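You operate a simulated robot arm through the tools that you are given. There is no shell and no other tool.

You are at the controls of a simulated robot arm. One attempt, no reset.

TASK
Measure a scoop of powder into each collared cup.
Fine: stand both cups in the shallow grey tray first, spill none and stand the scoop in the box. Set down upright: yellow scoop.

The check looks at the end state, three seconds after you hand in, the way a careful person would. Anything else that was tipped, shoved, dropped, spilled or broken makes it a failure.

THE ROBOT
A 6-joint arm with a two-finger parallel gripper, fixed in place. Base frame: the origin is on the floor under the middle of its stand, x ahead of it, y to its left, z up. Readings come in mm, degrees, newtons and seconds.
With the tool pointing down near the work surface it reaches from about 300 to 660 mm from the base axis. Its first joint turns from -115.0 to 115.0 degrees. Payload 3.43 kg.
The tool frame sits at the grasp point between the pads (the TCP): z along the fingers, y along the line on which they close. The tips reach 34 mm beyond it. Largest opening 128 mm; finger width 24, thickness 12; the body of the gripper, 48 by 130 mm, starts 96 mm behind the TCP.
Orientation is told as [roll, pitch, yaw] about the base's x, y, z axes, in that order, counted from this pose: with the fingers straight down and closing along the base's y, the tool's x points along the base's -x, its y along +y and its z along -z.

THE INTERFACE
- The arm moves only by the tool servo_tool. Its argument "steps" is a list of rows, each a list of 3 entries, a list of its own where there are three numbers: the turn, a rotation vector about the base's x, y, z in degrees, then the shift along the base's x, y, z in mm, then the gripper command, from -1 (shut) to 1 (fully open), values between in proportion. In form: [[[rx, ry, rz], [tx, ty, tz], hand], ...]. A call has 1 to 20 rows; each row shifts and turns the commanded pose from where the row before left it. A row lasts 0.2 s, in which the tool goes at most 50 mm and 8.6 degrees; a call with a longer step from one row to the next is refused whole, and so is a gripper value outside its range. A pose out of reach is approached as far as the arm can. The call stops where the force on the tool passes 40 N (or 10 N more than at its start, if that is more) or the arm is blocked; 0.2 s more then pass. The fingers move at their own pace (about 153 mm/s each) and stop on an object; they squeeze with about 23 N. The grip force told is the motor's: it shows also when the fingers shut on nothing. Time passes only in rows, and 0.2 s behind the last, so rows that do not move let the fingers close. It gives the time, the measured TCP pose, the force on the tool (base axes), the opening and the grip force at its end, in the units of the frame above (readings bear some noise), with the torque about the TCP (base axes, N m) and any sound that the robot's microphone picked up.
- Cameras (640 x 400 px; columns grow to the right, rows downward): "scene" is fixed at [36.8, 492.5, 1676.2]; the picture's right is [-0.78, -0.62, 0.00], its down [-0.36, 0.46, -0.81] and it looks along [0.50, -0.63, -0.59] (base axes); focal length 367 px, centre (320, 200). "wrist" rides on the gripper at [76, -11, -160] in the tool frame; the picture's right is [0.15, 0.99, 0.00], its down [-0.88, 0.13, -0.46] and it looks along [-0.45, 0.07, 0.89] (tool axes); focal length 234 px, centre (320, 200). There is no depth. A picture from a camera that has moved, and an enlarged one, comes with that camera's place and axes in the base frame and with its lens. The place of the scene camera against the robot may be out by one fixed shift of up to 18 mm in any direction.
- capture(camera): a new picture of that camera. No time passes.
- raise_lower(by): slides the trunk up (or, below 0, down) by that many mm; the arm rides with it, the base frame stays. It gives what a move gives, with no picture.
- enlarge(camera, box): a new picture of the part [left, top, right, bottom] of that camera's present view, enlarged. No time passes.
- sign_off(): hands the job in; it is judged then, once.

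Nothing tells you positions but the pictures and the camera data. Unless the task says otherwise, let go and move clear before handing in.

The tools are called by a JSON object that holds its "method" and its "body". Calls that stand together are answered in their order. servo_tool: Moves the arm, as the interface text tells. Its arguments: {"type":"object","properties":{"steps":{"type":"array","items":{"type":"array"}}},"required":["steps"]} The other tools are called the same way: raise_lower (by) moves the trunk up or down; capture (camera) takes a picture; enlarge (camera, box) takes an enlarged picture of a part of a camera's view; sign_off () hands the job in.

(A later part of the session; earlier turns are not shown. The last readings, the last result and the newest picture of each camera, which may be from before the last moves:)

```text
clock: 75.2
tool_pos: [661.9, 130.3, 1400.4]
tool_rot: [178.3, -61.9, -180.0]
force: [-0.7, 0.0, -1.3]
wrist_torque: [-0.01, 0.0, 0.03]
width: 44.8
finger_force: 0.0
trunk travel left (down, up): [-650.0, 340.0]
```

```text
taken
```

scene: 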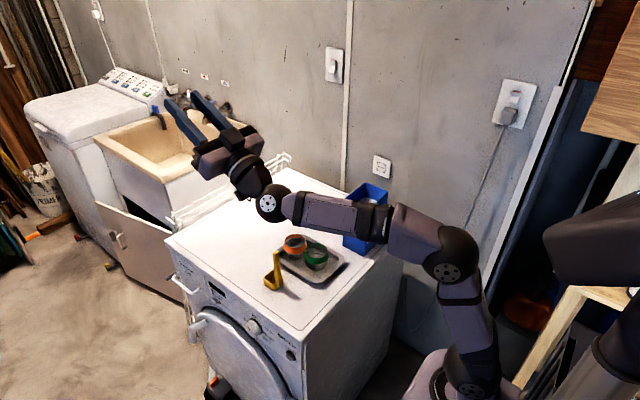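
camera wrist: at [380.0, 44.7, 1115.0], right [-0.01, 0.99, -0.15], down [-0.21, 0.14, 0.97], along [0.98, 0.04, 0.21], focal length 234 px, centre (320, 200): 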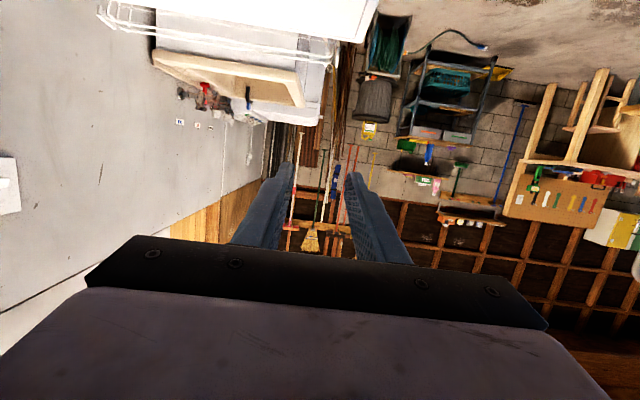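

The swing went cleanly. Now moving into the arm plane (y≈0) and then bringing the tool straight down through the forearm line.

{"method": "servo_tool", "body": {"steps": [[[0, 0, 0], [4, -22, 0], -0.3], [[0, 0, 0], [4, -22, 0], -0.3], [[0, 0, 0], [4, -22, 0], -0.3], [[0, 0, 0], [4, -22, 0], -0.3], [[0, 0, 0], [2, -22, 0], -0.3], [[0, 0, 0], [2, -21, 0], -0.3], [[0, 0, 0], [0, 0, 0], -0.3], [[0, 0, 0], [0, 0, 0], -0.3]]}}

{"method": "capture", "body": {"camera": "scene"}}

```text
clock: 77.0
tool_pos: [681.2, -1.6, 1399.6]
tool_rot: [178.3, -61.9, -180.0]
force: [0.0, 0.8, -0.3]
wrist_torque: [0.0, -0.03, 0.0]
width: 45.0
finger_force: 0.1
trunk travel left (down, up): [-650.0, 340.0]
```

```text
taken
```

scene: 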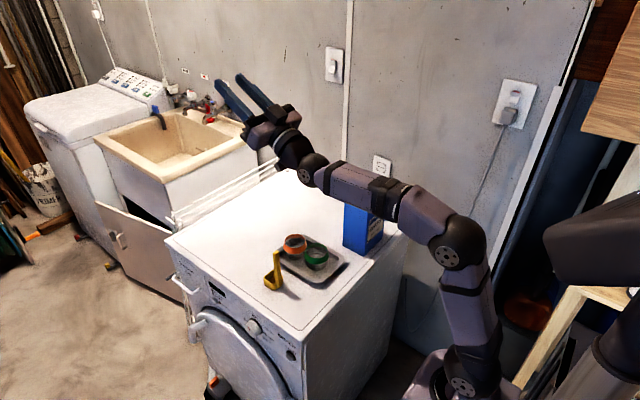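

{"method": "servo_tool", "body": {"steps": [[[-0.8, 0, 1.5], [0, 1.5, 0], -0.3], [[0, 0, 0], [0, 0, 0], -0.3], [[0, 0, 0], [0, 0, 0], -0.3]]}}

```text
clock: 77.8
tool_pos: [680.5, 1.9, 1399.1]
tool_rot: [-179.9, -62.0, -180.0]
force: [0.4, 0.3, -0.7]
wrist_torque: [0.01, -0.04, 0.01]
width: 45.0
finger_force: 0.0
trunk travel left (down, up): [-650.0, 340.0]
```

Orientation is now exact. Bringing the tool down in-plane through the forearm line.

{"method": "servo_tool", "body": {"steps": [[[0, 3.5, 0], [6.7, -0.3, -14.6], -0.3], [[0, 3.5, 0], [6.7, -0.3, -14.7], -0.3], [[0, 3.5, 0], [4.9, -0.3, -15.3], -0.3], [[0, 3.5, 0], [4.8, 0, -15.4], -0.3], [[0, 3.5, 0], [2.9, 0, -15.8], -0.3], [[0, 3.5, 0], [2.9, 0, -15.9], -0.3], [[0, 3.5, 0], [1, 0, -16.1], -0.3], [[0, 3.5, 0], [1, 0, -16.1], -0.3], [[0, 3.5, 0], [-1, 0, -16.1], -0.3], [[0, 3.5, 0], [-1, 0, -16.1], -0.3], [[0, 3.5, 0], [-2.9, 0, -15.9], -0.3], [[0, 3.5, 0], [-2.9, 0, -15.8], -0.3], [[0, 3.5, 0], [-4.8, 0, -15.4], -0.3], [[0, 3.5, 0], [-4.9, 0, -15.3], -0.3], [[0, 3.5, 0], [-6.7, 0, -14.7], -0.3], [[0, 3.5, 0], [-6.7, 0, -14.6], -0.3], [[0, 3.5, 0], [-8.4, 0, -13.8], -0.3], [[0, 3.5, 0], [-8.4, 0, -13.7], -0.3], [[0, 0, 0], [0, 0, 0], -0.3]]}}

{"method": "capture", "body": {"camera": "scene"}}

```text
clock: 81.8
tool_pos: [665.3, -0.2, 1124.5]
tool_rot: [0.0, -54.9, -0.2]
force: [0.9, -0.5, -0.2]
wrist_torque: [-0.02, 0.01, -0.03]
width: 44.9
finger_force: 0.1
trunk travel left (down, up): [-650.0, 340.0]
```

```text
taken
```

scene: 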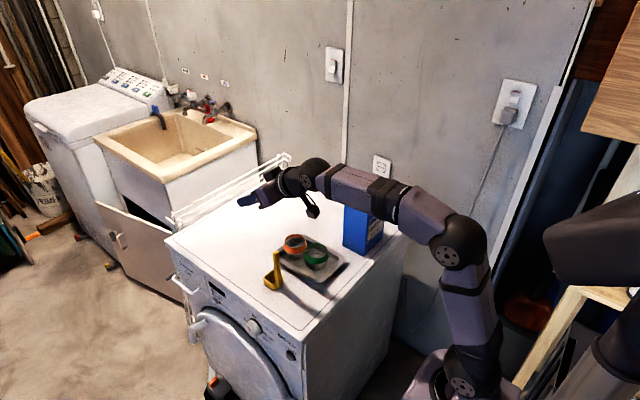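

The wrist is unwound (y=0 with no error). Now retracting and rising relative to the shoulder, then tilting to horizontal while staying below the forearm line.

{"method": "servo_tool", "body": {"steps": [[[0, 0, 0], [-22, 2, 37.5], -0.3], [[0, 0, 0], [-22, 2, 37.5], -0.3], [[0, 0, 0], [-22, 2, 37.5], -0.3], [[0, 0, 0], [-22, 2, 37.5], -0.3], [[0, 0, 0], [-22, 1, 37.5], -0.3], [[0, 0, 0], [-22, 1, 37.5], -0.3], [[0, -7, 0], [16.8, 2, 27.5], -0.3], [[0, -7, 0], [13.4, 2, 29.3], -0.3], [[0, -7, 0], [9.7, 2, 30.7], -0.3], [[0, -7, 0], [5.8, 2, 31.7], -0.3], [[0, -7, 0], [2, 2, 32.2], -0.3], [[0, 0, 0], [0, 0, 0], -0.3], [[0, 0, 0], [0, 0, 0], -0.3]]}}

{"method": "capture", "body": {"camera": "scene"}}

```text
clock: 84.6
tool_pos: [576.7, 20.0, 1498.1]
tool_rot: [172.4, -89.8, -172.3]
force: [-0.2, -0.5, 0.3]
wrist_torque: [0.02, 0.02, -0.01]
width: 44.9
finger_force: 0.0
trunk travel left (down, up): [-650.0, 340.0]
```

```text
taken
```

scene: 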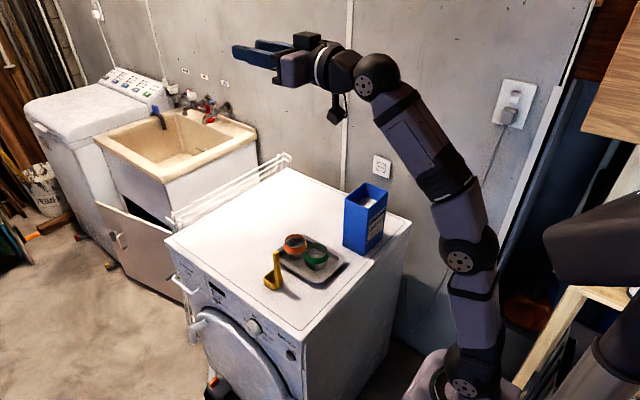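

Horizontal and error-free. Before going for the scoop I'll test the pour roll (about x) in free air here.

{"method": "servo_tool", "body": {"steps": [[[-8.5, 0, 0], [0, 0, 0], -0.3], [[-8.5, 0, 0], [0, 0, 0], -0.3], [[-8.5, 0, 0], [0, 0, 0], -0.3], [[-8.5, 0, 0], [0, 0, 0], -0.3], [[-8.5, 0, 0], [0, 0, 0], -0.3], [[-8.5, 0, 0], [0, 0, 0], -0.3], [[-8.5, 0, 0], [0, 0, 0], -0.3], [[-8.5, 0, 0], [0, 0, 0], -0.3], [[-8.5, 0, 0], [0, 0, 0], -0.3], [[-8.5, 0, 0], [0, 0, 0], -0.3], [[-8.5, 0, 0], [0, 0, 0], -0.3], [[-8.5, 0, 0], [0, 0, 0], -0.3], [[-8.5, 0, 0], [0, 0, 0], -0.3], [[-8.5, 0, 0], [0, 0, 0], -0.3], [[-6, 0, 0], [0, 0, 0], -0.3], [[0, 0, 0], [0, 0, 0], -0.3]]}}

{"method": "capture", "body": {"camera": "scene"}}

```text
clock: 88.0
tool_pos: [580.3, 19.7, 1501.0]
tool_rot: [-89.8, 35.0, 90.1]
force: [0.0, 0.1, 0.1]
wrist_torque: [-0.02, -0.02, 0.0]
width: 44.5
finger_force: 0.1
trunk travel left (down, up): [-650.0, 340.0]
```

```text
taken
```

scene: 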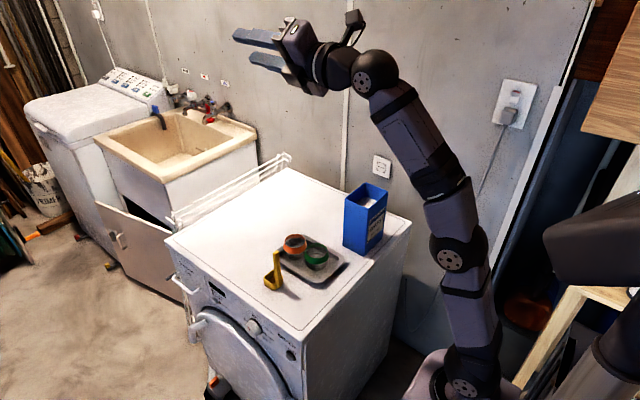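

Roll range is fine. Rolling back to level, then lowering the trunk so the horizontal fingers come down around the scoop handle.

{"method": "servo_tool", "body": {"steps": [[[8.5, 0, 0], [0, 0, 0], -0.3], [[8.5, 0, 0], [0, 0, 0], -0.3], [[8.5, 0, 0], [0, 0, 0], -0.3], [[8.5, 0, 0], [0, 0, 0], -0.3], [[8.5, 0, 0], [0, 0, 0], -0.3], [[8.5, 0, 0], [0, 0, 0], -0.3], [[8.5, 0, 0], [0, 0, 0], -0.3], [[8.5, 0, 0], [0, 0, 0], -0.3], [[8.5, 0, 0], [0, 0, 0], -0.3], [[8.5, 0, 0], [0, 0, 0], -0.3], [[8.5, 0, 0], [0, 0, 0], -0.3], [[8.5, 0, 0], [0, 0, 0], -0.3], [[8.5, 0, 0], [0, 0, 0], -0.3], [[8.5, 0, 0], [0, 0, 0], -0.3], [[6, 0, 0], [0, 0, 0], -0.3], [[0, 0, 0], [0, 0, 0], -0.3]]}}

{"method": "raise_lower", "body": {"by": -435}}

{"method": "capture", "body": {"camera": "scene"}}

{"method": "capture", "body": {"camera": "wrist"}}

{"method": "enlarge", "body": {"camera": "scene", "box": [230, 200, 350, 310]}}

```text
clock: 91.4
tool_pos: [581.4, 19.8, 1501.1]
tool_rot: [131.3, -89.8, -131.3]
force: [1.2, 0.0, -0.5]
wrist_torque: [0.0, 0.01, 0.01]
width: 44.8
finger_force: 0.0
trunk travel left (down, up): [-650.0, 340.0]
```

```text
refused: -435 is not a number from -400 to 400
```

```text
taken
```

scene: 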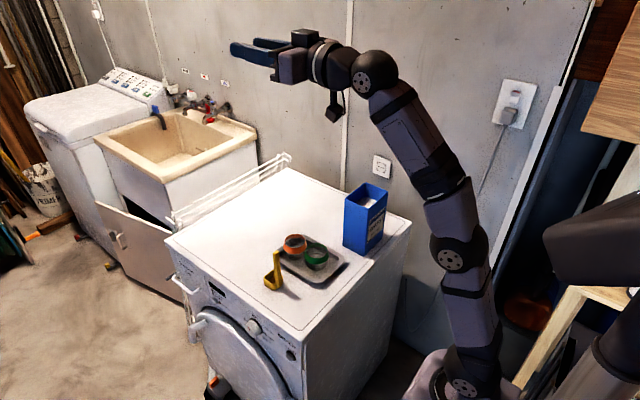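

```text
taken
camera wrist: at [422.6, 9.5, 1425.4], right [0.0, 0.99, -0.14], down [-0.46, 0.13, 0.88], along [0.89, 0.07, 0.45], focal length 234 px, centre (320, 200)
```

wrist: 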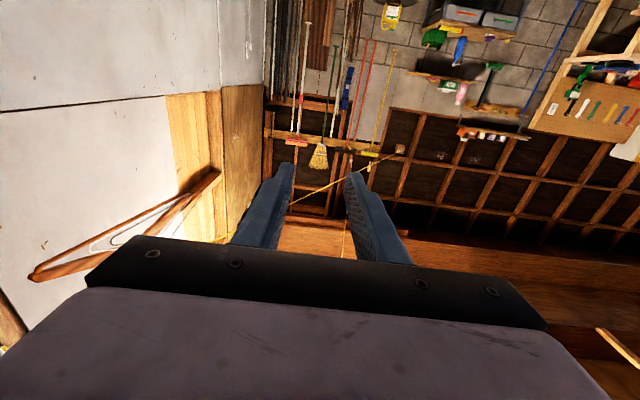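

```text
3.64 times, centred on (290, 255) of scene
camera zoom: at [36.8, 492.5, 1676.2], right [-0.78, -0.62, 0.0], down [-0.36, 0.46, -0.81], along [0.5, -0.63, -0.59], focal length 1335 px, centre (429, 0)
```

zoom: 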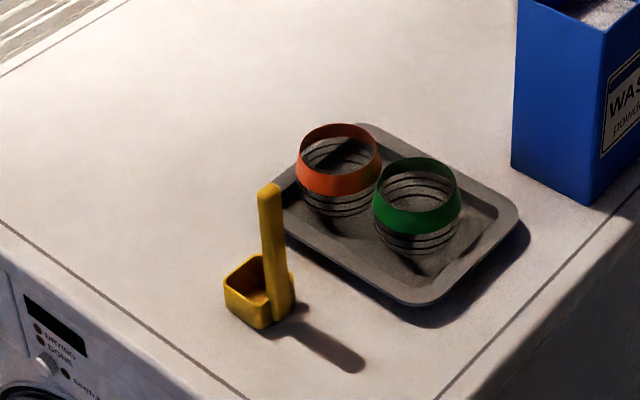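

{"method": "raise_lower", "body": {"by": -300}}

{"method": "raise_lower", "body": {"by": -140}}

{"method": "capture", "body": {"camera": "wrist"}}

{"method": "enlarge", "body": {"camera": "wrist", "box": [240, 20, 400, 240]}}

{"method": "enlarge", "body": {"camera": "scene", "box": [230, 190, 370, 310]}}

```text
clock: 94.4
tool_pos: [579.6, 19.4, 1202.0]
tool_rot: [170.4, -89.9, -170.2]
force: [-0.6, -0.1, 0.6]
wrist_torque: [-0.02, 0.02, 0.02]
width: 45.0
finger_force: 0.0
trunk travel left (down, up): [-350.0, 640.0]
```

```text
clock: 96.0
tool_pos: [581.1, 20.1, 1061.6]
tool_rot: [170.8, -89.8, -170.9]
force: [0.0, -0.2, -0.2]
wrist_torque: [-0.02, -0.04, -0.01]
width: 44.9
finger_force: 0.0
trunk travel left (down, up): [-210.0, 780.0]
```

```text
taken
camera wrist: at [422.5, 9.4, 985.5], right [0.0, 0.99, -0.15], down [-0.46, 0.13, 0.88], along [0.89, 0.07, 0.45], focal length 234 px, centre (320, 200)
```

wrist: 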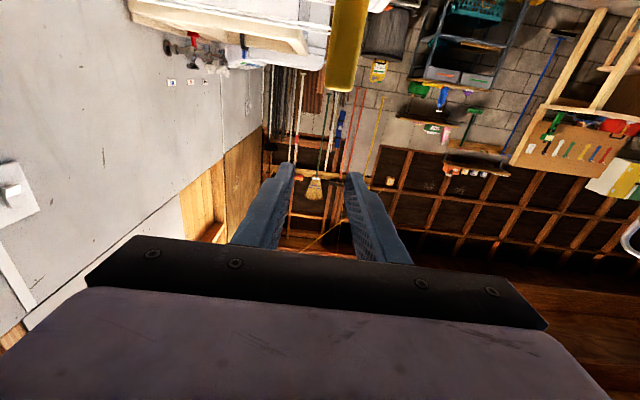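

```text
1.82 times, centred on (320, 130) of wrist
camera zoom: at [422.5, 9.4, 985.5], right [0.0, 0.99, -0.15], down [-0.46, 0.13, 0.88], along [0.89, 0.07, 0.45], focal length 426 px, centre (320, 327)
```

zoom: 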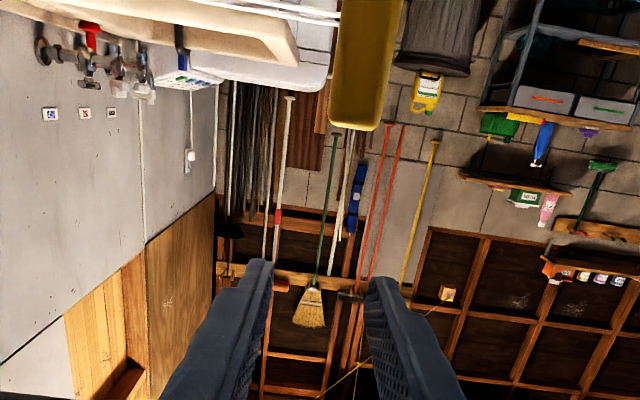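

```text
3.33 times, centred on (300, 250) of scene
camera zoom: at [36.8, 492.5, 1676.2], right [-0.78, -0.62, 0.0], down [-0.36, 0.46, -0.81], along [0.5, -0.63, -0.59], focal length 1224 px, centre (387, 33)
```

zoom: 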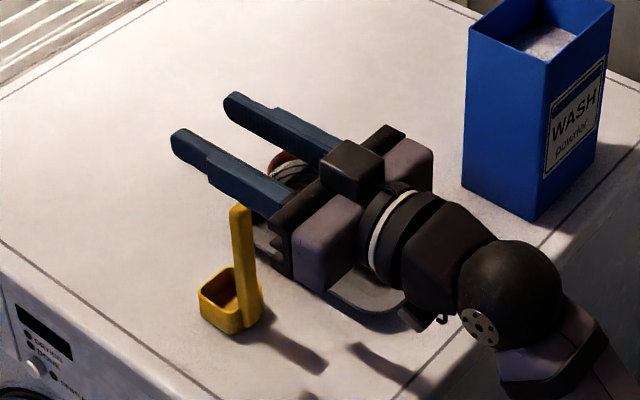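

Handle top reads at ≈(580, 22, 990). Nudging y by +2 and x by −4, then lowering so the pads straddle the handle.

{"method": "servo_tool", "body": {"steps": [[[0, 0, 0], [-4, 2, 0], -0.3], [[0, 0, 0], [0, 0, 0], -0.3]]}}

{"method": "raise_lower", "body": {"by": -60}}

{"method": "enlarge", "body": {"camera": "wrist", "box": [240, 20, 400, 240]}}

{"method": "enlarge", "body": {"camera": "scene", "box": [230, 190, 370, 310]}}

```text
clock: 96.6
tool_pos: [577.1, 21.8, 1061.0]
tool_rot: [173.7, -89.9, -173.7]
force: [0.1, 0.4, 0.0]
wrist_torque: [-0.01, -0.02, -0.01]
width: 44.9
finger_force: 0.0
trunk travel left (down, up): [-210.0, 780.0]
```

```text
clock: 97.6
tool_pos: [577.1, 23.1, 1001.0]
tool_rot: [171.2, -90.0, -171.1]
force: [0.3, -0.2, 0.2]
wrist_torque: [0.01, -0.01, 0.0]
width: 44.8
finger_force: 0.1
trunk travel left (down, up): [-150.0, 840.0]
```

```text
1.82 times, centred on (320, 130) of wrist
camera zoom: at [417.8, 11.8, 925.2], right [0.0, 0.99, -0.15], down [-0.46, 0.13, 0.88], along [0.89, 0.07, 0.45], focal length 426 px, centre (320, 327)
```

zoom: 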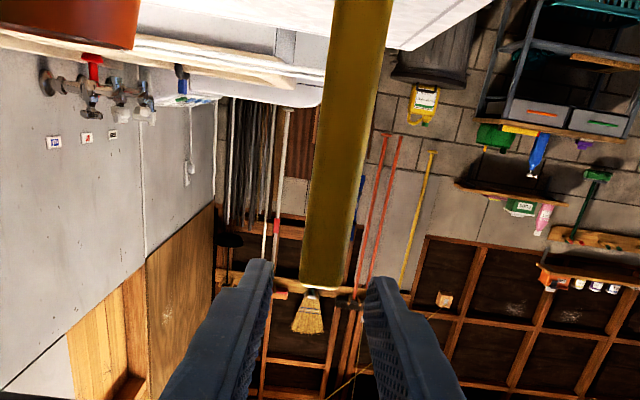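

```text
3.33 times, centred on (300, 250) of scene
camera zoom: at [36.8, 492.5, 1676.2], right [-0.78, -0.62, 0.0], down [-0.36, 0.46, -0.81], along [0.5, -0.63, -0.59], focal length 1224 px, centre (387, 33)
```

zoom: 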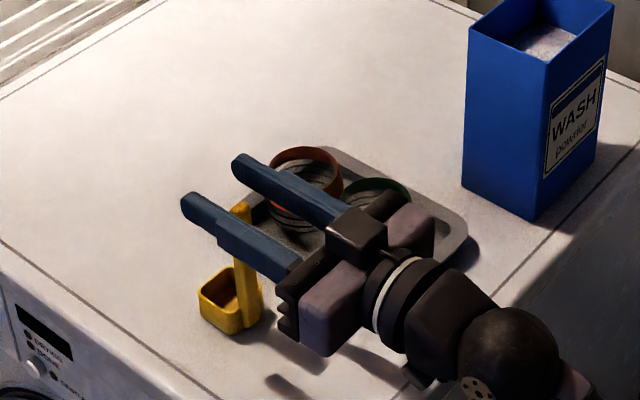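

Handle sits centred between the fingers. Lowering to grip height.

{"method": "raise_lower", "body": {"by": -34}}

{"method": "enlarge", "body": {"camera": "wrist", "box": [240, 20, 400, 240]}}

{"method": "enlarge", "body": {"camera": "scene", "box": [230, 190, 370, 310]}}

```text
clock: 98.4
tool_pos: [577.0, 23.4, 968.1]
tool_rot: [171.1, -89.9, -171.1]
force: [0.3, 0.0, 0.2]
wrist_torque: [0.02, 0.01, 0.03]
width: 44.7
finger_force: 0.0
trunk travel left (down, up): [-116.0, 874.0]
```

```text
1.82 times, centred on (320, 130) of wrist
camera zoom: at [417.8, 11.8, 891.2], right [0.0, 0.99, -0.15], down [-0.46, 0.13, 0.88], along [0.89, 0.07, 0.45], focal length 426 px, centre (320, 327)
```

zoom: 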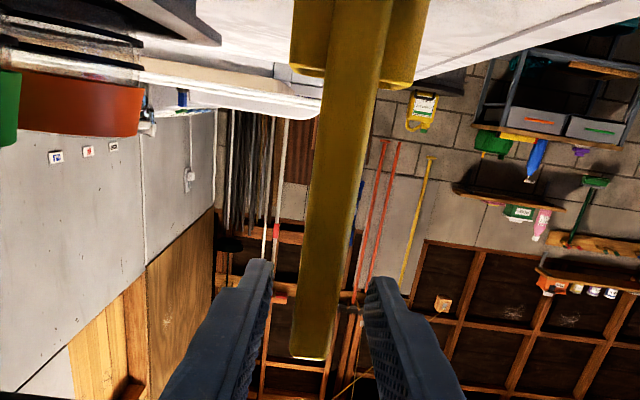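

```text
3.33 times, centred on (300, 250) of scene
camera zoom: at [36.8, 492.5, 1676.2], right [-0.78, -0.62, 0.0], down [-0.36, 0.46, -0.81], along [0.5, -0.63, -0.59], focal length 1224 px, centre (387, 33)
```

zoom: 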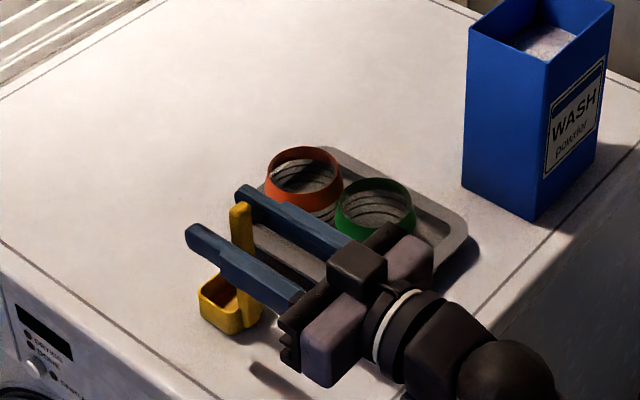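

Closing on the handle.

{"method": "servo_tool", "body": {"steps": [[[0, 0, 0], [0, 0, 0], -0.55], [[0, 0, 0], [0, 0, 0], -0.68], [[0, 0, 0], [0, 0, 0], -0.8], [[0, 0, 0], [0, 0, 0], -1], [[0, 0, 0], [0, 0, 0], -1]]}}

{"method": "enlarge", "body": {"camera": "wrist", "box": [240, 20, 400, 240]}}

{"method": "raise_lower", "body": {"by": 25}}

{"method": "enlarge", "body": {"camera": "scene", "box": [230, 190, 370, 310]}}

{"method": "enlarge", "body": {"camera": "wrist", "box": [240, 0, 400, 240]}}

```text
clock: 99.6
tool_pos: [575.7, 21.2, 967.4]
tool_rot: [170.5, -89.9, -170.4]
force: [-0.3, -0.9, 0.5]
wrist_torque: [-0.03, 0.0, 0.01]
width: 16.7
finger_force: 22.9
trunk travel left (down, up): [-116.0, 874.0]
```

```text
1.82 times, centred on (320, 130) of wrist
camera zoom: at [417.8, 11.8, 891.2], right [0.0, 0.99, -0.15], down [-0.46, 0.13, 0.88], along [0.89, 0.07, 0.45], focal length 426 px, centre (320, 327)
```

zoom: 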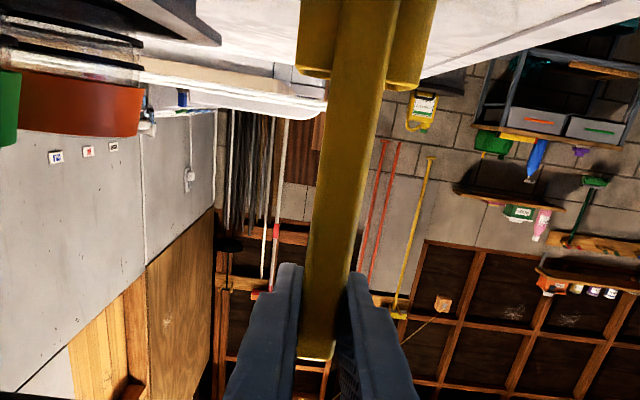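

```text
clock: 100.3
tool_pos: [576.6, 22.6, 992.0]
tool_rot: [170.6, -89.9, -170.6]
force: [0.5, -0.4, -0.3]
wrist_torque: [-0.01, 0.01, -0.01]
width: 16.8
finger_force: 22.9
trunk travel left (down, up): [-141.0, 849.0]
```

```text
3.33 times, centred on (300, 250) of scene
camera zoom: at [36.8, 492.5, 1676.2], right [-0.78, -0.62, 0.0], down [-0.36, 0.46, -0.81], along [0.5, -0.63, -0.59], focal length 1224 px, centre (387, 33)
```

zoom: 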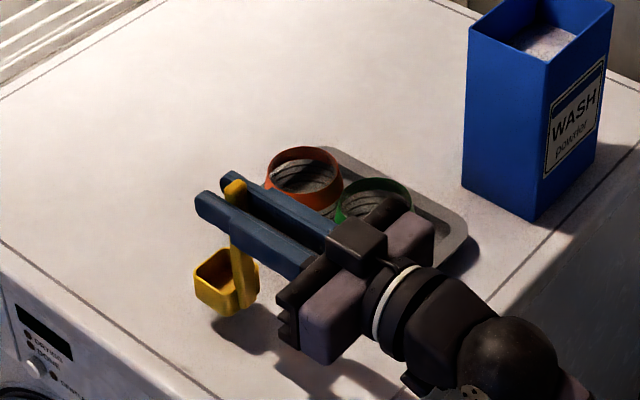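

```text
1.67 times, centred on (320, 120) of wrist
camera zoom: at [417.8, 11.8, 916.2], right [0.0, 0.99, -0.15], down [-0.46, 0.13, 0.88], along [0.89, 0.07, 0.45], focal length 390 px, centre (320, 333)
```

zoom: 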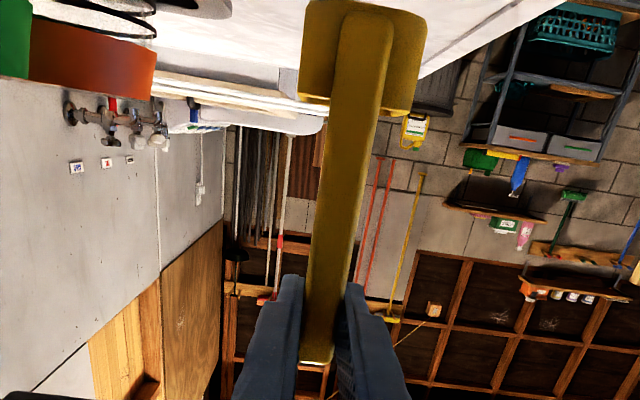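

Scoop is held upright with horizontal fingers, ~118 mm above its base. Raising to clear the box rim, then swinging over the box (centre ≈(501,-288)) with a slight −12° yaw.

{"method": "raise_lower", "body": {"by": 198}}

{"method": "servo_tool", "body": {"steps": [[[0, 0, -1.5], [-4, -40, 0], -1], [[0, 0, -1.5], [-4, -40, 0], -1], [[0, 0, -1.5], [-4, -40, 0], -1], [[0, 0, -1.5], [-4, -42, 0], -1], [[0, 0, -1.5], [-20, -36, 0], -1], [[0, 0, -1.5], [-20, -36, 0], -1], [[0, 0, -1.5], [-20, -36, 0], -1], [[0, 0, -1.5], [-22, -35, 0], -1], [[0, 0, 0], [0, 0, 0], -1], [[0, 0, 0], [0, 0, 0], -1]]}}

{"method": "capture", "body": {"camera": "scene"}}

{"method": "capture", "body": {"camera": "wrist"}}

```text
clock: 102.5
tool_pos: [576.2, 21.5, 1190.5]
tool_rot: [170.9, -89.9, -170.7]
force: [0.0, -0.4, 0.3]
wrist_torque: [-0.03, -0.01, 0.04]
width: 16.7
finger_force: 22.9
trunk travel left (down, up): [-339.0, 651.0]
```

```text
clock: 104.7
tool_pos: [477.6, -282.8, 1189.9]
tool_rot: [170.6, -89.9, 177.4]
force: [0.6, -1.4, -0.3]
wrist_torque: [-0.02, -0.03, -0.01]
width: 16.9
finger_force: 23.2
trunk travel left (down, up): [-339.0, 651.0]
```

```text
taken
```

scene: 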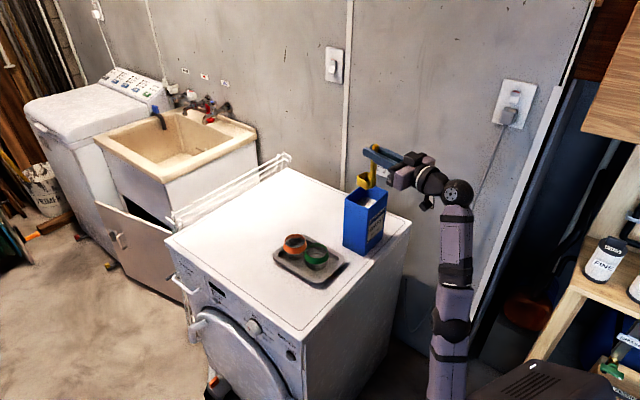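

```text
taken
camera wrist: at [320.6, -260.2, 1114.1], right [0.21, 0.97, -0.15], down [-0.42, 0.22, 0.88], along [0.88, -0.12, 0.45], focal length 234 px, centre (320, 200)
```

wrist: 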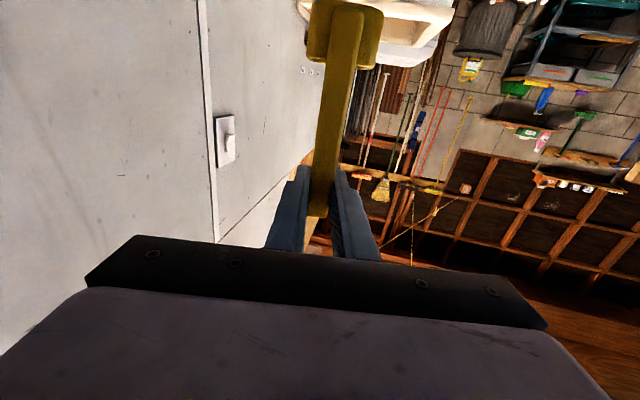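

{"method": "enlarge", "body": {"camera": "scene", "box": [330, 130, 450, 250]}}

{"method": "enlarge", "body": {"camera": "wrist", "box": [250, 0, 410, 120]}}

```text
3.33 times, centred on (390, 190) of scene
camera zoom: at [36.8, 492.5, 1676.2], right [-0.78, -0.62, 0.0], down [-0.36, 0.46, -0.81], along [0.5, -0.63, -0.59], focal length 1224 px, centre (87, 233)
```

zoom: 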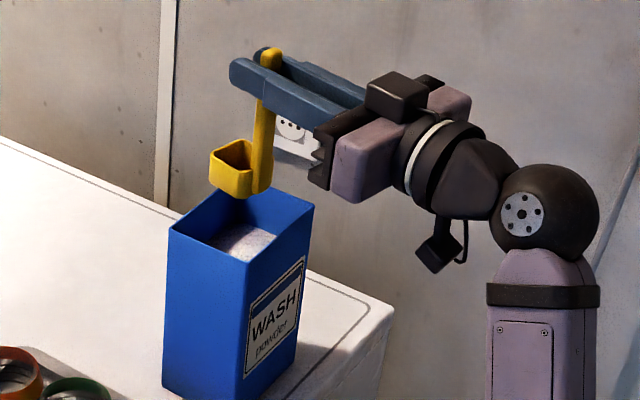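

```text
3.33 times, centred on (330, 60) of wrist
camera zoom: at [320.6, -260.2, 1114.1], right [0.21, 0.97, -0.15], down [-0.42, 0.22, 0.88], along [0.88, -0.12, 0.45], focal length 781 px, centre (287, 667)
```

zoom: 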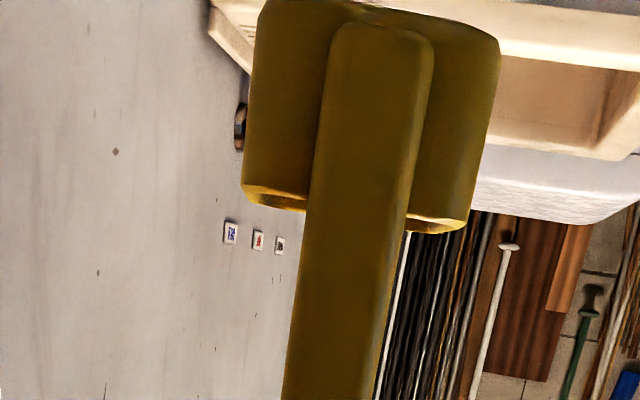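

Bowl is centred above the box opening. Lowering in stages and watching forces.

{"method": "raise_lower", "body": {"by": -70}}

{"method": "enlarge", "body": {"camera": "scene", "box": [330, 130, 450, 250]}}

```text
clock: 105.8
tool_pos: [478.9, -283.0, 1120.1]
tool_rot: [170.1, -89.9, 178.0]
force: [-0.3, -0.3, 1.1]
wrist_torque: [-0.02, 0.01, 0.02]
width: 17.0
finger_force: 22.7
trunk travel left (down, up): [-269.0, 721.0]
```

```text
3.33 times, centred on (390, 190) of scene
camera zoom: at [36.8, 492.5, 1676.2], right [-0.78, -0.62, 0.0], down [-0.36, 0.46, -0.81], along [0.5, -0.63, -0.59], focal length 1224 px, centre (87, 233)
```

zoom: 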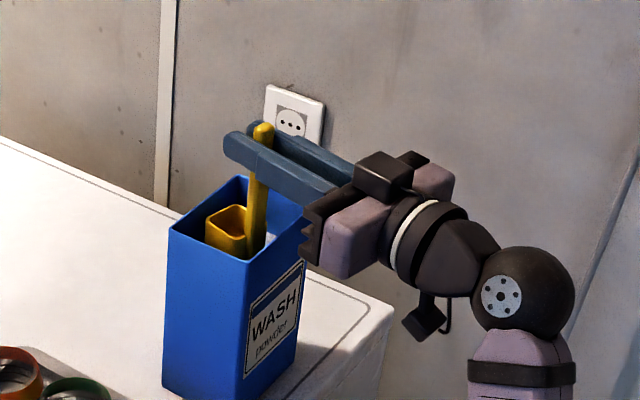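

{"method": "raise_lower", "body": {"by": -15}}

{"method": "raise_lower", "body": {"by": -8}}

{"method": "raise_lower", "body": {"by": -8}}

{"method": "enlarge", "body": {"camera": "scene", "box": [335, 150, 415, 230]}}

```text
clock: 106.4
tool_pos: [477.4, -283.3, 1105.9]
tool_rot: [168.7, -89.8, 179.2]
force: [1.2, 0.9, -0.6]
wrist_torque: [-0.02, 0.03, -0.01]
width: 16.9
finger_force: 22.9
trunk travel left (down, up): [-254.0, 736.0]
```

```text
clock: 107.0
tool_pos: [477.5, -283.3, 1096.8]
tool_rot: [168.7, -90.0, 179.3]
force: [0.1, -0.3, 0.2]
wrist_torque: [0.01, -0.01, 0.0]
width: 17.0
finger_force: 23.6
trunk travel left (down, up): [-246.0, 744.0]
```

```text
clock: 107.5
tool_pos: [478.2, -283.2, 1089.6]
tool_rot: [168.8, -89.9, 179.2]
force: [-0.1, -0.1, 0.1]
wrist_torque: [0.04, 0.01, -0.02]
width: 17.0
finger_force: 22.6
trunk travel left (down, up): [-238.0, 752.0]
```

```text
5.00 times, centred on (375, 190) of scene
camera zoom: at [36.8, 492.5, 1676.2], right [-0.78, -0.62, 0.0], down [-0.36, 0.46, -0.81], along [0.5, -0.63, -0.59], focal length 1836 px, centre (45, 250)
```

zoom: 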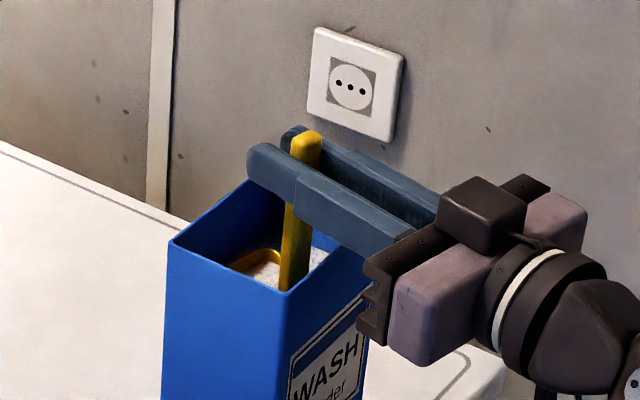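

No resistance: the powder lets the bowl sink in. Continuing down toward full immersion, keeping the fingers above the rim.

{"method": "raise_lower", "body": {"by": -22}}

{"method": "enlarge", "body": {"camera": "scene", "box": [335, 150, 415, 230]}}

{"method": "capture", "body": {"camera": "wrist"}}

```text
clock: 108.2
tool_pos: [477.2, -282.9, 1067.3]
tool_rot: [171.7, -90.0, 176.5]
force: [-0.6, 0.8, -0.3]
wrist_torque: [0.01, 0.02, -0.01]
width: 16.8
finger_force: 22.7
trunk travel left (down, up): [-216.0, 774.0]
```

```text
5.00 times, centred on (375, 190) of scene
camera zoom: at [36.8, 492.5, 1676.2], right [-0.78, -0.62, 0.0], down [-0.36, 0.46, -0.81], along [0.5, -0.63, -0.59], focal length 1836 px, centre (45, 250)
```

zoom: 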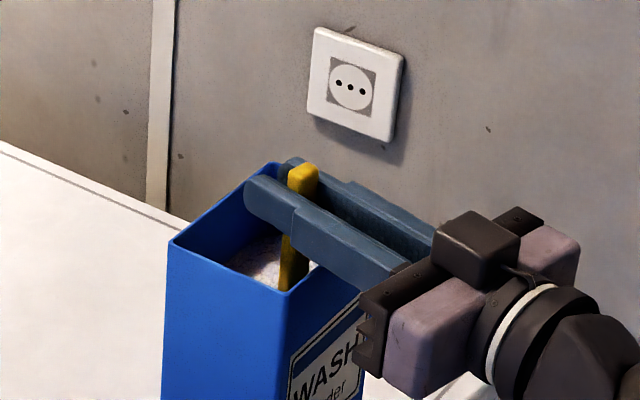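

```text
taken
camera wrist: at [320.6, -260.0, 991.1], right [0.21, 0.97, -0.15], down [-0.42, 0.22, 0.88], along [0.88, -0.12, 0.45], focal length 234 px, centre (320, 200)
```

wrist: 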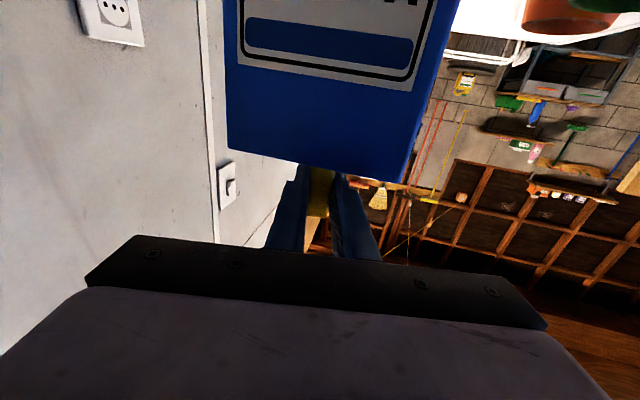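

Bowl is under the powder surface; rim is at 1041 and fingers are ~14 mm above it. Going 7 mm deeper, then lifting slowly to see if it filled.

{"method": "raise_lower", "body": {"by": -7}}

{"method": "servo_tool", "body": {"steps": [[[0, 0, 0], [0, 0, 0], -1], [[0, 0, 0], [0, 0, 0], -1]]}}

{"method": "raise_lower", "body": {"by": 50}}

{"method": "enlarge", "body": {"camera": "scene", "box": [335, 150, 415, 230]}}

```text
clock: 108.8
tool_pos: [473.8, -280.2, 1065.2]
tool_rot: [-169.2, -89.1, 156.9]
force: [-0.9, -1.9, 21.1]
wrist_torque: [-0.1, -0.14, -0.03]
width: 16.8
finger_force: 22.5
trunk travel left (down, up): [-209.0, 781.0]
```

```text
clock: 109.4
tool_pos: [475.1, -282.4, 1063.8]
tool_rot: [-176.0, -89.5, 163.9]
force: [-1.3, -0.1, 21.2]
wrist_torque: [-0.02, -0.04, 0.0]
width: 17.0
finger_force: 23.0
trunk travel left (down, up): [-209.0, 781.0]
```

```text
clock: 110.3
tool_pos: [478.5, -283.3, 1109.5]
tool_rot: [129.9, -90.0, -141.9]
force: [0.3, -1.0, -0.5]
wrist_torque: [0.01, 0.03, 0.02]
width: 17.0
finger_force: 22.8
trunk travel left (down, up): [-259.0, 731.0]
```

```text
5.00 times, centred on (375, 190) of scene
camera zoom: at [36.8, 492.5, 1676.2], right [-0.78, -0.62, 0.0], down [-0.36, 0.46, -0.81], along [0.5, -0.63, -0.59], focal length 1836 px, centre (45, 250)
```

zoom: 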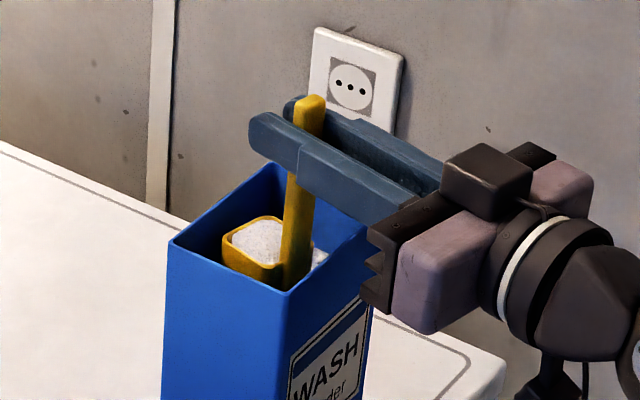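

The scoop came up full of powder, with the box undisturbed. Raising it clear of the rim and checking.

{"method": "raise_lower", "body": {"by": 80}}

{"method": "enlarge", "body": {"camera": "scene", "box": [330, 130, 410, 210]}}

{"method": "enlarge", "body": {"camera": "wrist", "box": [240, 0, 400, 240]}}

```text
clock: 111.5
tool_pos: [478.0, -282.8, 1190.7]
tool_rot: [168.3, -89.9, 179.7]
force: [0.0, -0.6, -0.2]
wrist_torque: [-0.04, 0.0, -0.01]
width: 16.7
finger_force: 22.5
trunk travel left (down, up): [-339.0, 651.0]
```

```text
5.00 times, centred on (370, 170) of scene
camera zoom: at [36.8, 492.5, 1676.2], right [-0.78, -0.62, 0.0], down [-0.36, 0.46, -0.81], along [0.5, -0.63, -0.59], focal length 1836 px, centre (70, 350)
```

zoom: 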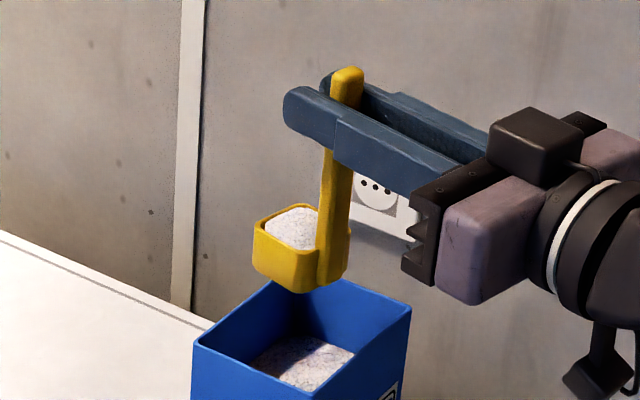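

```text
1.67 times, centred on (320, 120) of wrist
camera zoom: at [320.8, -260.1, 1114.1], right [0.21, 0.97, -0.15], down [-0.42, 0.22, 0.88], along [0.88, -0.12, 0.45], focal length 390 px, centre (320, 333)
```

zoom: 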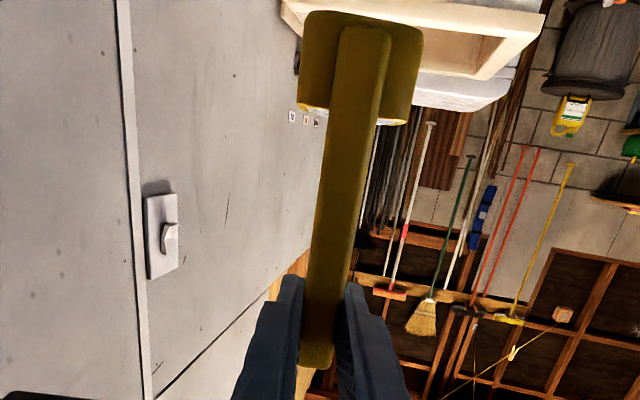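

The bowl is nicely full with a slight dome; it slid ~4 mm in the grip, which is fine. Carrying it smoothly, level, to above the green cup.

{"method": "servo_tool", "body": {"steps": [[[0, 0, 0], [0, 5, 7], -1], [[0, 0, -0.5], [3, 12, 8], -1], [[0, 0, -0.8], [4, 17, 0], -1], [[0, 0, -0.8], [4, 18, 0], -1], [[0, 0, -0.8], [4, 18, 0], -1], [[0, 0, -0.8], [5, 18, 0], -1], [[0, 0, -0.8], [5, 18, 0], -1], [[0, 0, -0.8], [5, 18, 0], -1], [[0, 0, -0.9], [4, 18, 0], -1], [[0, 0, -0.9], [4, 16, 0], -1], [[0, 0, -0.9], [3, 12, 0], -1], [[0, 0, 0], [1, 4, 0], -1], [[0, 0, 0], [0, 0, 0], -1], [[0, 0, 0], [0, 0, 0], -1]]}}

{"method": "capture", "body": {"camera": "scene"}}

{"method": "enlarge", "body": {"camera": "scene", "box": [270, 150, 370, 270]}}

```text
clock: 114.5
tool_pos: [522.6, -110.2, 1216.1]
tool_rot: [167.0, -89.8, 172.9]
force: [0.0, -0.7, 0.2]
wrist_torque: [0.0, 0.01, 0.0]
width: 17.1
finger_force: 23.3
out of reach, approached as far as the arm can: row 1, 2, 4, 5, 6, 8
trunk travel left (down, up): [-339.0, 651.0]
```

```text
taken
```

scene: 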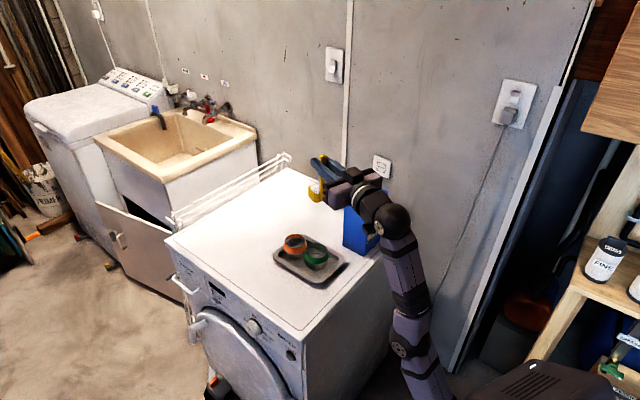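

```text
3.33 times, centred on (320, 210) of scene
camera zoom: at [36.8, 492.5, 1676.2], right [-0.78, -0.62, 0.0], down [-0.36, 0.46, -0.81], along [0.5, -0.63, -0.59], focal length 1224 px, centre (320, 167)
```

zoom: 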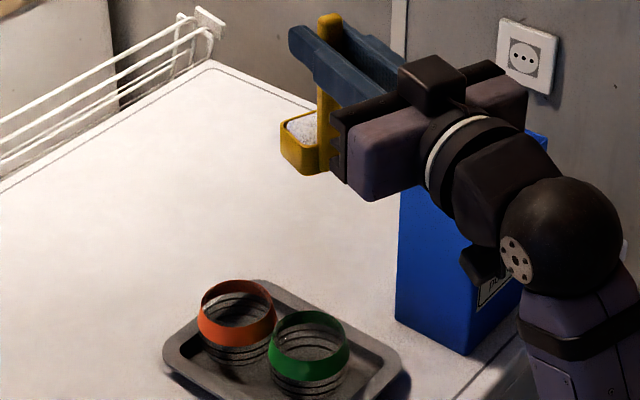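

The pose is as planned (yaw −20°, bowl above the green cup). Lowering with the trunk toward pouring height.

{"method": "raise_lower", "body": {"by": -120}}

{"method": "enlarge", "body": {"camera": "scene", "box": [270, 190, 370, 290]}}

{"method": "raise_lower", "body": {"by": -36}}

{"method": "enlarge", "body": {"camera": "scene", "box": [270, 190, 370, 290]}}

{"method": "capture", "body": {"camera": "wrist"}}

```text
clock: 116.0
tool_pos: [522.7, -111.4, 1096.1]
tool_rot: [167.9, -89.8, 172.0]
force: [0.4, -0.6, 1.0]
wrist_torque: [0.01, 0.01, -0.04]
width: 16.9
finger_force: 23.1
trunk travel left (down, up): [-219.0, 771.0]
```

```text
4.00 times, centred on (320, 240) of scene
camera zoom: at [36.8, 492.5, 1676.2], right [-0.78, -0.62, 0.0], down [-0.36, 0.46, -0.81], along [0.5, -0.63, -0.59], focal length 1468 px, centre (320, 40)
```

zoom: 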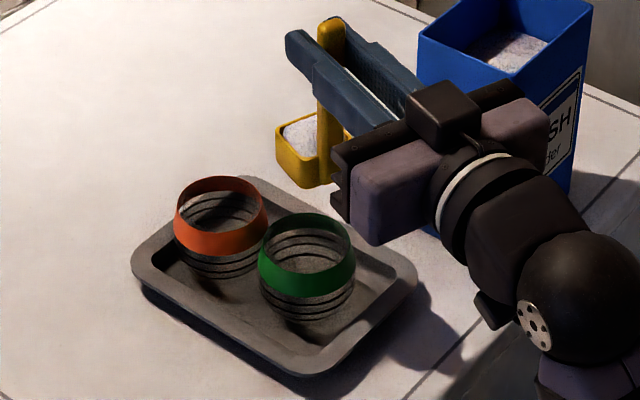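

```text
clock: 116.8
tool_pos: [523.0, -111.3, 1060.1]
tool_rot: [168.4, -89.9, 171.7]
force: [0.0, -0.2, -0.7]
wrist_torque: [-0.02, 0.0, 0.01]
width: 16.7
finger_force: 23.3
trunk travel left (down, up): [-183.0, 807.0]
```

```text
4.00 times, centred on (320, 240) of scene
camera zoom: at [36.8, 492.5, 1676.2], right [-0.78, -0.62, 0.0], down [-0.36, 0.46, -0.81], along [0.5, -0.63, -0.59], focal length 1468 px, centre (320, 40)
```

zoom: 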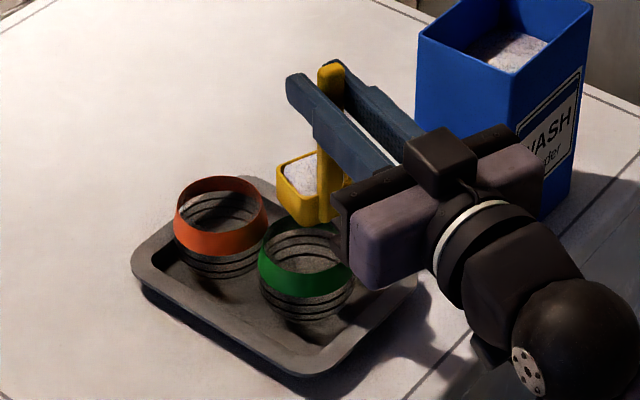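

```text
taken
camera wrist: at [370.6, -66.6, 983.7], right [0.34, 0.93, -0.15], down [-0.39, 0.28, 0.88], along [0.86, -0.24, 0.45], focal length 234 px, centre (320, 200)
```

wrist: 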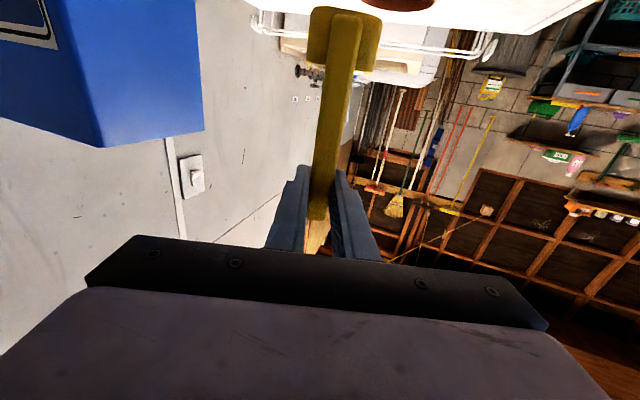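

Bowl and cup line up as intended. I'll drop another 15 mm and begin rolling in small stages, shifting sideways to keep the pouring lip over the cup.

{"method": "raise_lower", "body": {"by": -15}}

{"method": "servo_tool", "body": {"steps": [[[-5.64, 2.05, 0], [1.5, 4.1, 0], -1], [[-5.64, 2.05, 0], [2.4, 6.6, 0], -1], [[-5.64, 2.05, 0], [2.1, 5.7, 0], -1], [[0, 0, 0], [0, 0, 0], -1]]}}

{"method": "enlarge", "body": {"camera": "scene", "box": [280, 200, 360, 280]}}

```text
clock: 117.4
tool_pos: [523.5, -112.7, 1044.9]
tool_rot: [168.4, -89.8, 171.6]
force: [0.9, -0.3, -1.0]
wrist_torque: [0.0, -0.02, -0.02]
width: 16.9
finger_force: 23.0
trunk travel left (down, up): [-168.0, 822.0]
```

```text
clock: 118.4
tool_pos: [528.4, -94.8, 1043.8]
tool_rot: [-90.4, -71.9, 70.4]
force: [0.3, 0.4, -0.9]
wrist_torque: [0.01, -0.05, -0.01]
width: 16.9
finger_force: 23.1
trunk travel left (down, up): [-168.0, 822.0]
```

```text
5.00 times, centred on (320, 240) of scene
camera zoom: at [36.8, 492.5, 1676.2], right [-0.78, -0.62, 0.0], down [-0.36, 0.46, -0.81], along [0.5, -0.63, -0.59], focal length 1836 px, centre (320, 0)
```

zoom: 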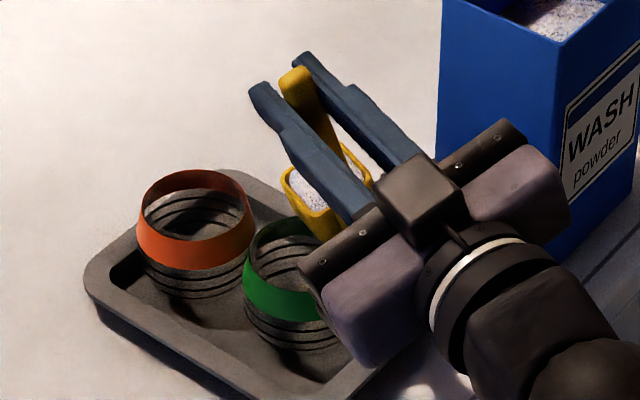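

φ=18°, bowl right over the cup. Continuing the roll.

{"method": "servo_tool", "body": {"steps": [[[-5.64, 2.05, 0], [2.05, 5.6, -3], -1], [[-5.64, 2.05, 0], [2.4, 6.5, -4], -1], [[-5.64, 2.05, 0], [2.9, 8.1, -4], -1], [[0, 0, 0], [0, 0, 0], -1]]}}

{"method": "enlarge", "body": {"camera": "scene", "box": [280, 200, 360, 280]}}

{"method": "capture", "body": {"camera": "wrist"}}

```text
clock: 119.4
tool_pos: [537.2, -74.3, 1038.2]
tool_rot: [-89.8, -54.0, 70.1]
force: [0.4, 0.7, 0.0]
wrist_torque: [0.01, 0.02, 0.0]
width: 16.9
finger_force: 23.3
out of reach, approached as far as the arm can: row 3
trunk travel left (down, up): [-168.0, 822.0]
```

```text
5.00 times, centred on (320, 240) of scene
camera zoom: at [36.8, 492.5, 1676.2], right [-0.78, -0.62, 0.0], down [-0.36, 0.46, -0.81], along [0.5, -0.63, -0.59], focal length 1836 px, centre (320, 0)
```

zoom: 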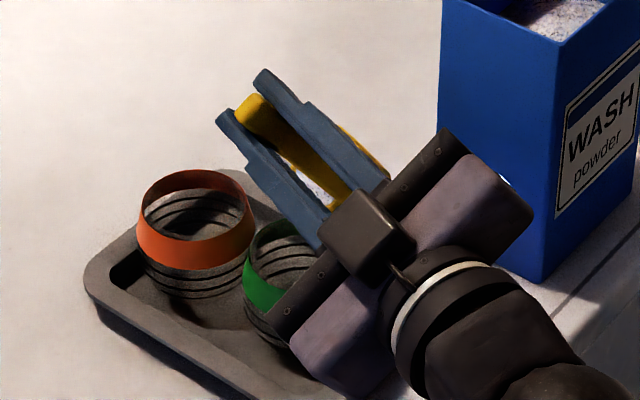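

```text
taken
camera wrist: at [369.2, -70.1, 984.2], right [0.24, 0.67, -0.7], down [-0.21, 0.74, 0.64], along [0.95, 0.0, 0.32], focal length 234 px, centre (320, 200)
```

wrist: 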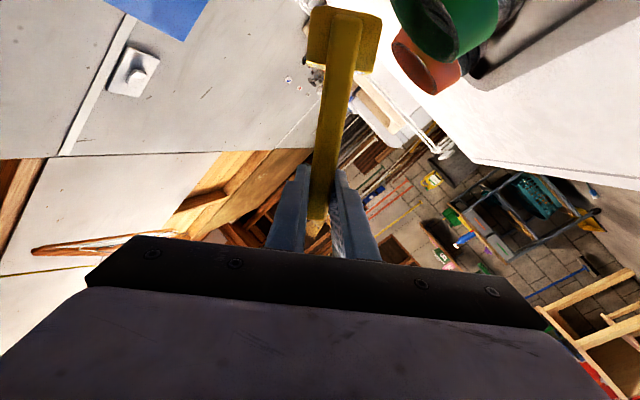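

φ=36°, still holding powder, lip centred over the cup. I'll trade arm height for trunk height to regain reach margin and come 15 mm lower.

{"method": "servo_tool", "body": {"steps": [[[0, 0, 0], [0, 0, -10], -1], [[0, 0, 0], [0, 0, -5], -1], [[0, 0, 0], [0, 0, 0], -1]]}}

{"method": "raise_lower", "body": {"by": 30}}

{"method": "servo_tool", "body": {"steps": [[[0, 0, 0], [0, 0, -15], -1], [[0, 0, 0], [0, 0, -15], -1], [[0, 0, 0], [0, 0, 0], -1]]}}

{"method": "enlarge", "body": {"camera": "scene", "box": [280, 200, 360, 280]}}

```text
clock: 120.2
tool_pos: [544.2, -74.6, 1035.3]
tool_rot: [-90.0, -54.0, 70.0]
force: [-0.6, -0.2, -0.5]
wrist_torque: [0.01, -0.02, -0.03]
width: 16.6
finger_force: 22.7
out of reach, approached as far as the arm can: row 1, 2
trunk travel left (down, up): [-168.0, 822.0]
```

```text
clock: 120.9
tool_pos: [543.4, -74.1, 1065.6]
tool_rot: [-89.9, -54.1, 70.0]
force: [0.8, 0.8, -1.0]
wrist_torque: [0.01, 0.0, -0.01]
width: 16.9
finger_force: 23.2
trunk travel left (down, up): [-198.0, 792.0]
```

```text
clock: 121.7
tool_pos: [549.2, -74.7, 1062.1]
tool_rot: [-89.8, -54.0, 70.0]
force: [-0.2, -0.1, -0.2]
wrist_torque: [0.0, 0.0, -0.01]
width: 17.0
finger_force: 23.0
out of reach, approached as far as the arm can: row 1, 2
trunk travel left (down, up): [-198.0, 792.0]
```

```text
5.00 times, centred on (320, 240) of scene
camera zoom: at [36.8, 492.5, 1676.2], right [-0.78, -0.62, 0.0], down [-0.36, 0.46, -0.81], along [0.5, -0.63, -0.59], focal length 1836 px, centre (320, 0)
```

zoom: 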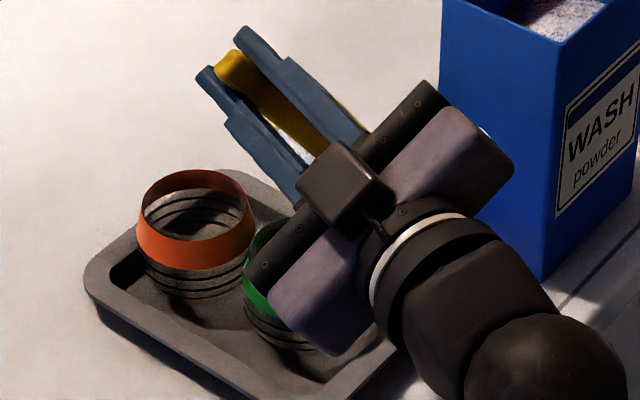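

Lowering is what's limited here (the upper arm can't lean back further), so I need the wrist farther out: I'll yaw the whole assembly a further −15° about the cup's axis, keeping the lip over the cup, which moves the wrist outward.

{"method": "servo_tool", "body": {"steps": [[[0, 0, -5], [-1.6, 1.6, 0], -1], [[0, 0, -5], [-1.6, 1.6, 0], -1], [[0, 0, -5], [-1.6, 1.5, -5], -1], [[0, 0, 0], [0, 0, -10], -1], [[0, 0, 0], [0, 0, 0], -1]]}}

{"method": "enlarge", "body": {"camera": "scene", "box": [280, 200, 360, 280]}}

{"method": "capture", "body": {"camera": "wrist"}}

```text
clock: 122.9
tool_pos: [543.3, -68.0, 1045.3]
tool_rot: [-89.7, -54.1, 54.7]
force: [0.7, 0.1, 0.4]
wrist_torque: [0.05, 0.01, -0.02]
width: 16.7
finger_force: 22.7
out of reach, approached as far as the arm can: row 2, 4
trunk travel left (down, up): [-198.0, 792.0]
```

```text
5.00 times, centred on (320, 240) of scene
camera zoom: at [36.8, 492.5, 1676.2], right [-0.78, -0.62, 0.0], down [-0.36, 0.46, -0.81], along [0.5, -0.63, -0.59], focal length 1836 px, centre (320, 0)
```

zoom: 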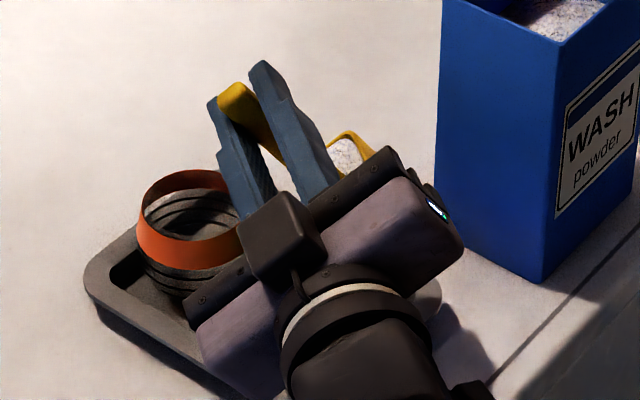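

```text
taken
camera wrist: at [382.3, -18.8, 991.0], right [0.41, 0.59, -0.7], down [-0.01, 0.77, 0.64], along [0.91, -0.25, 0.32], focal length 234 px, centre (320, 200)
```

wrist: 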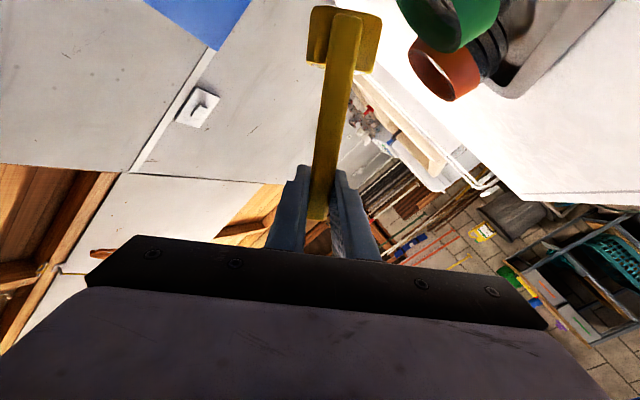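

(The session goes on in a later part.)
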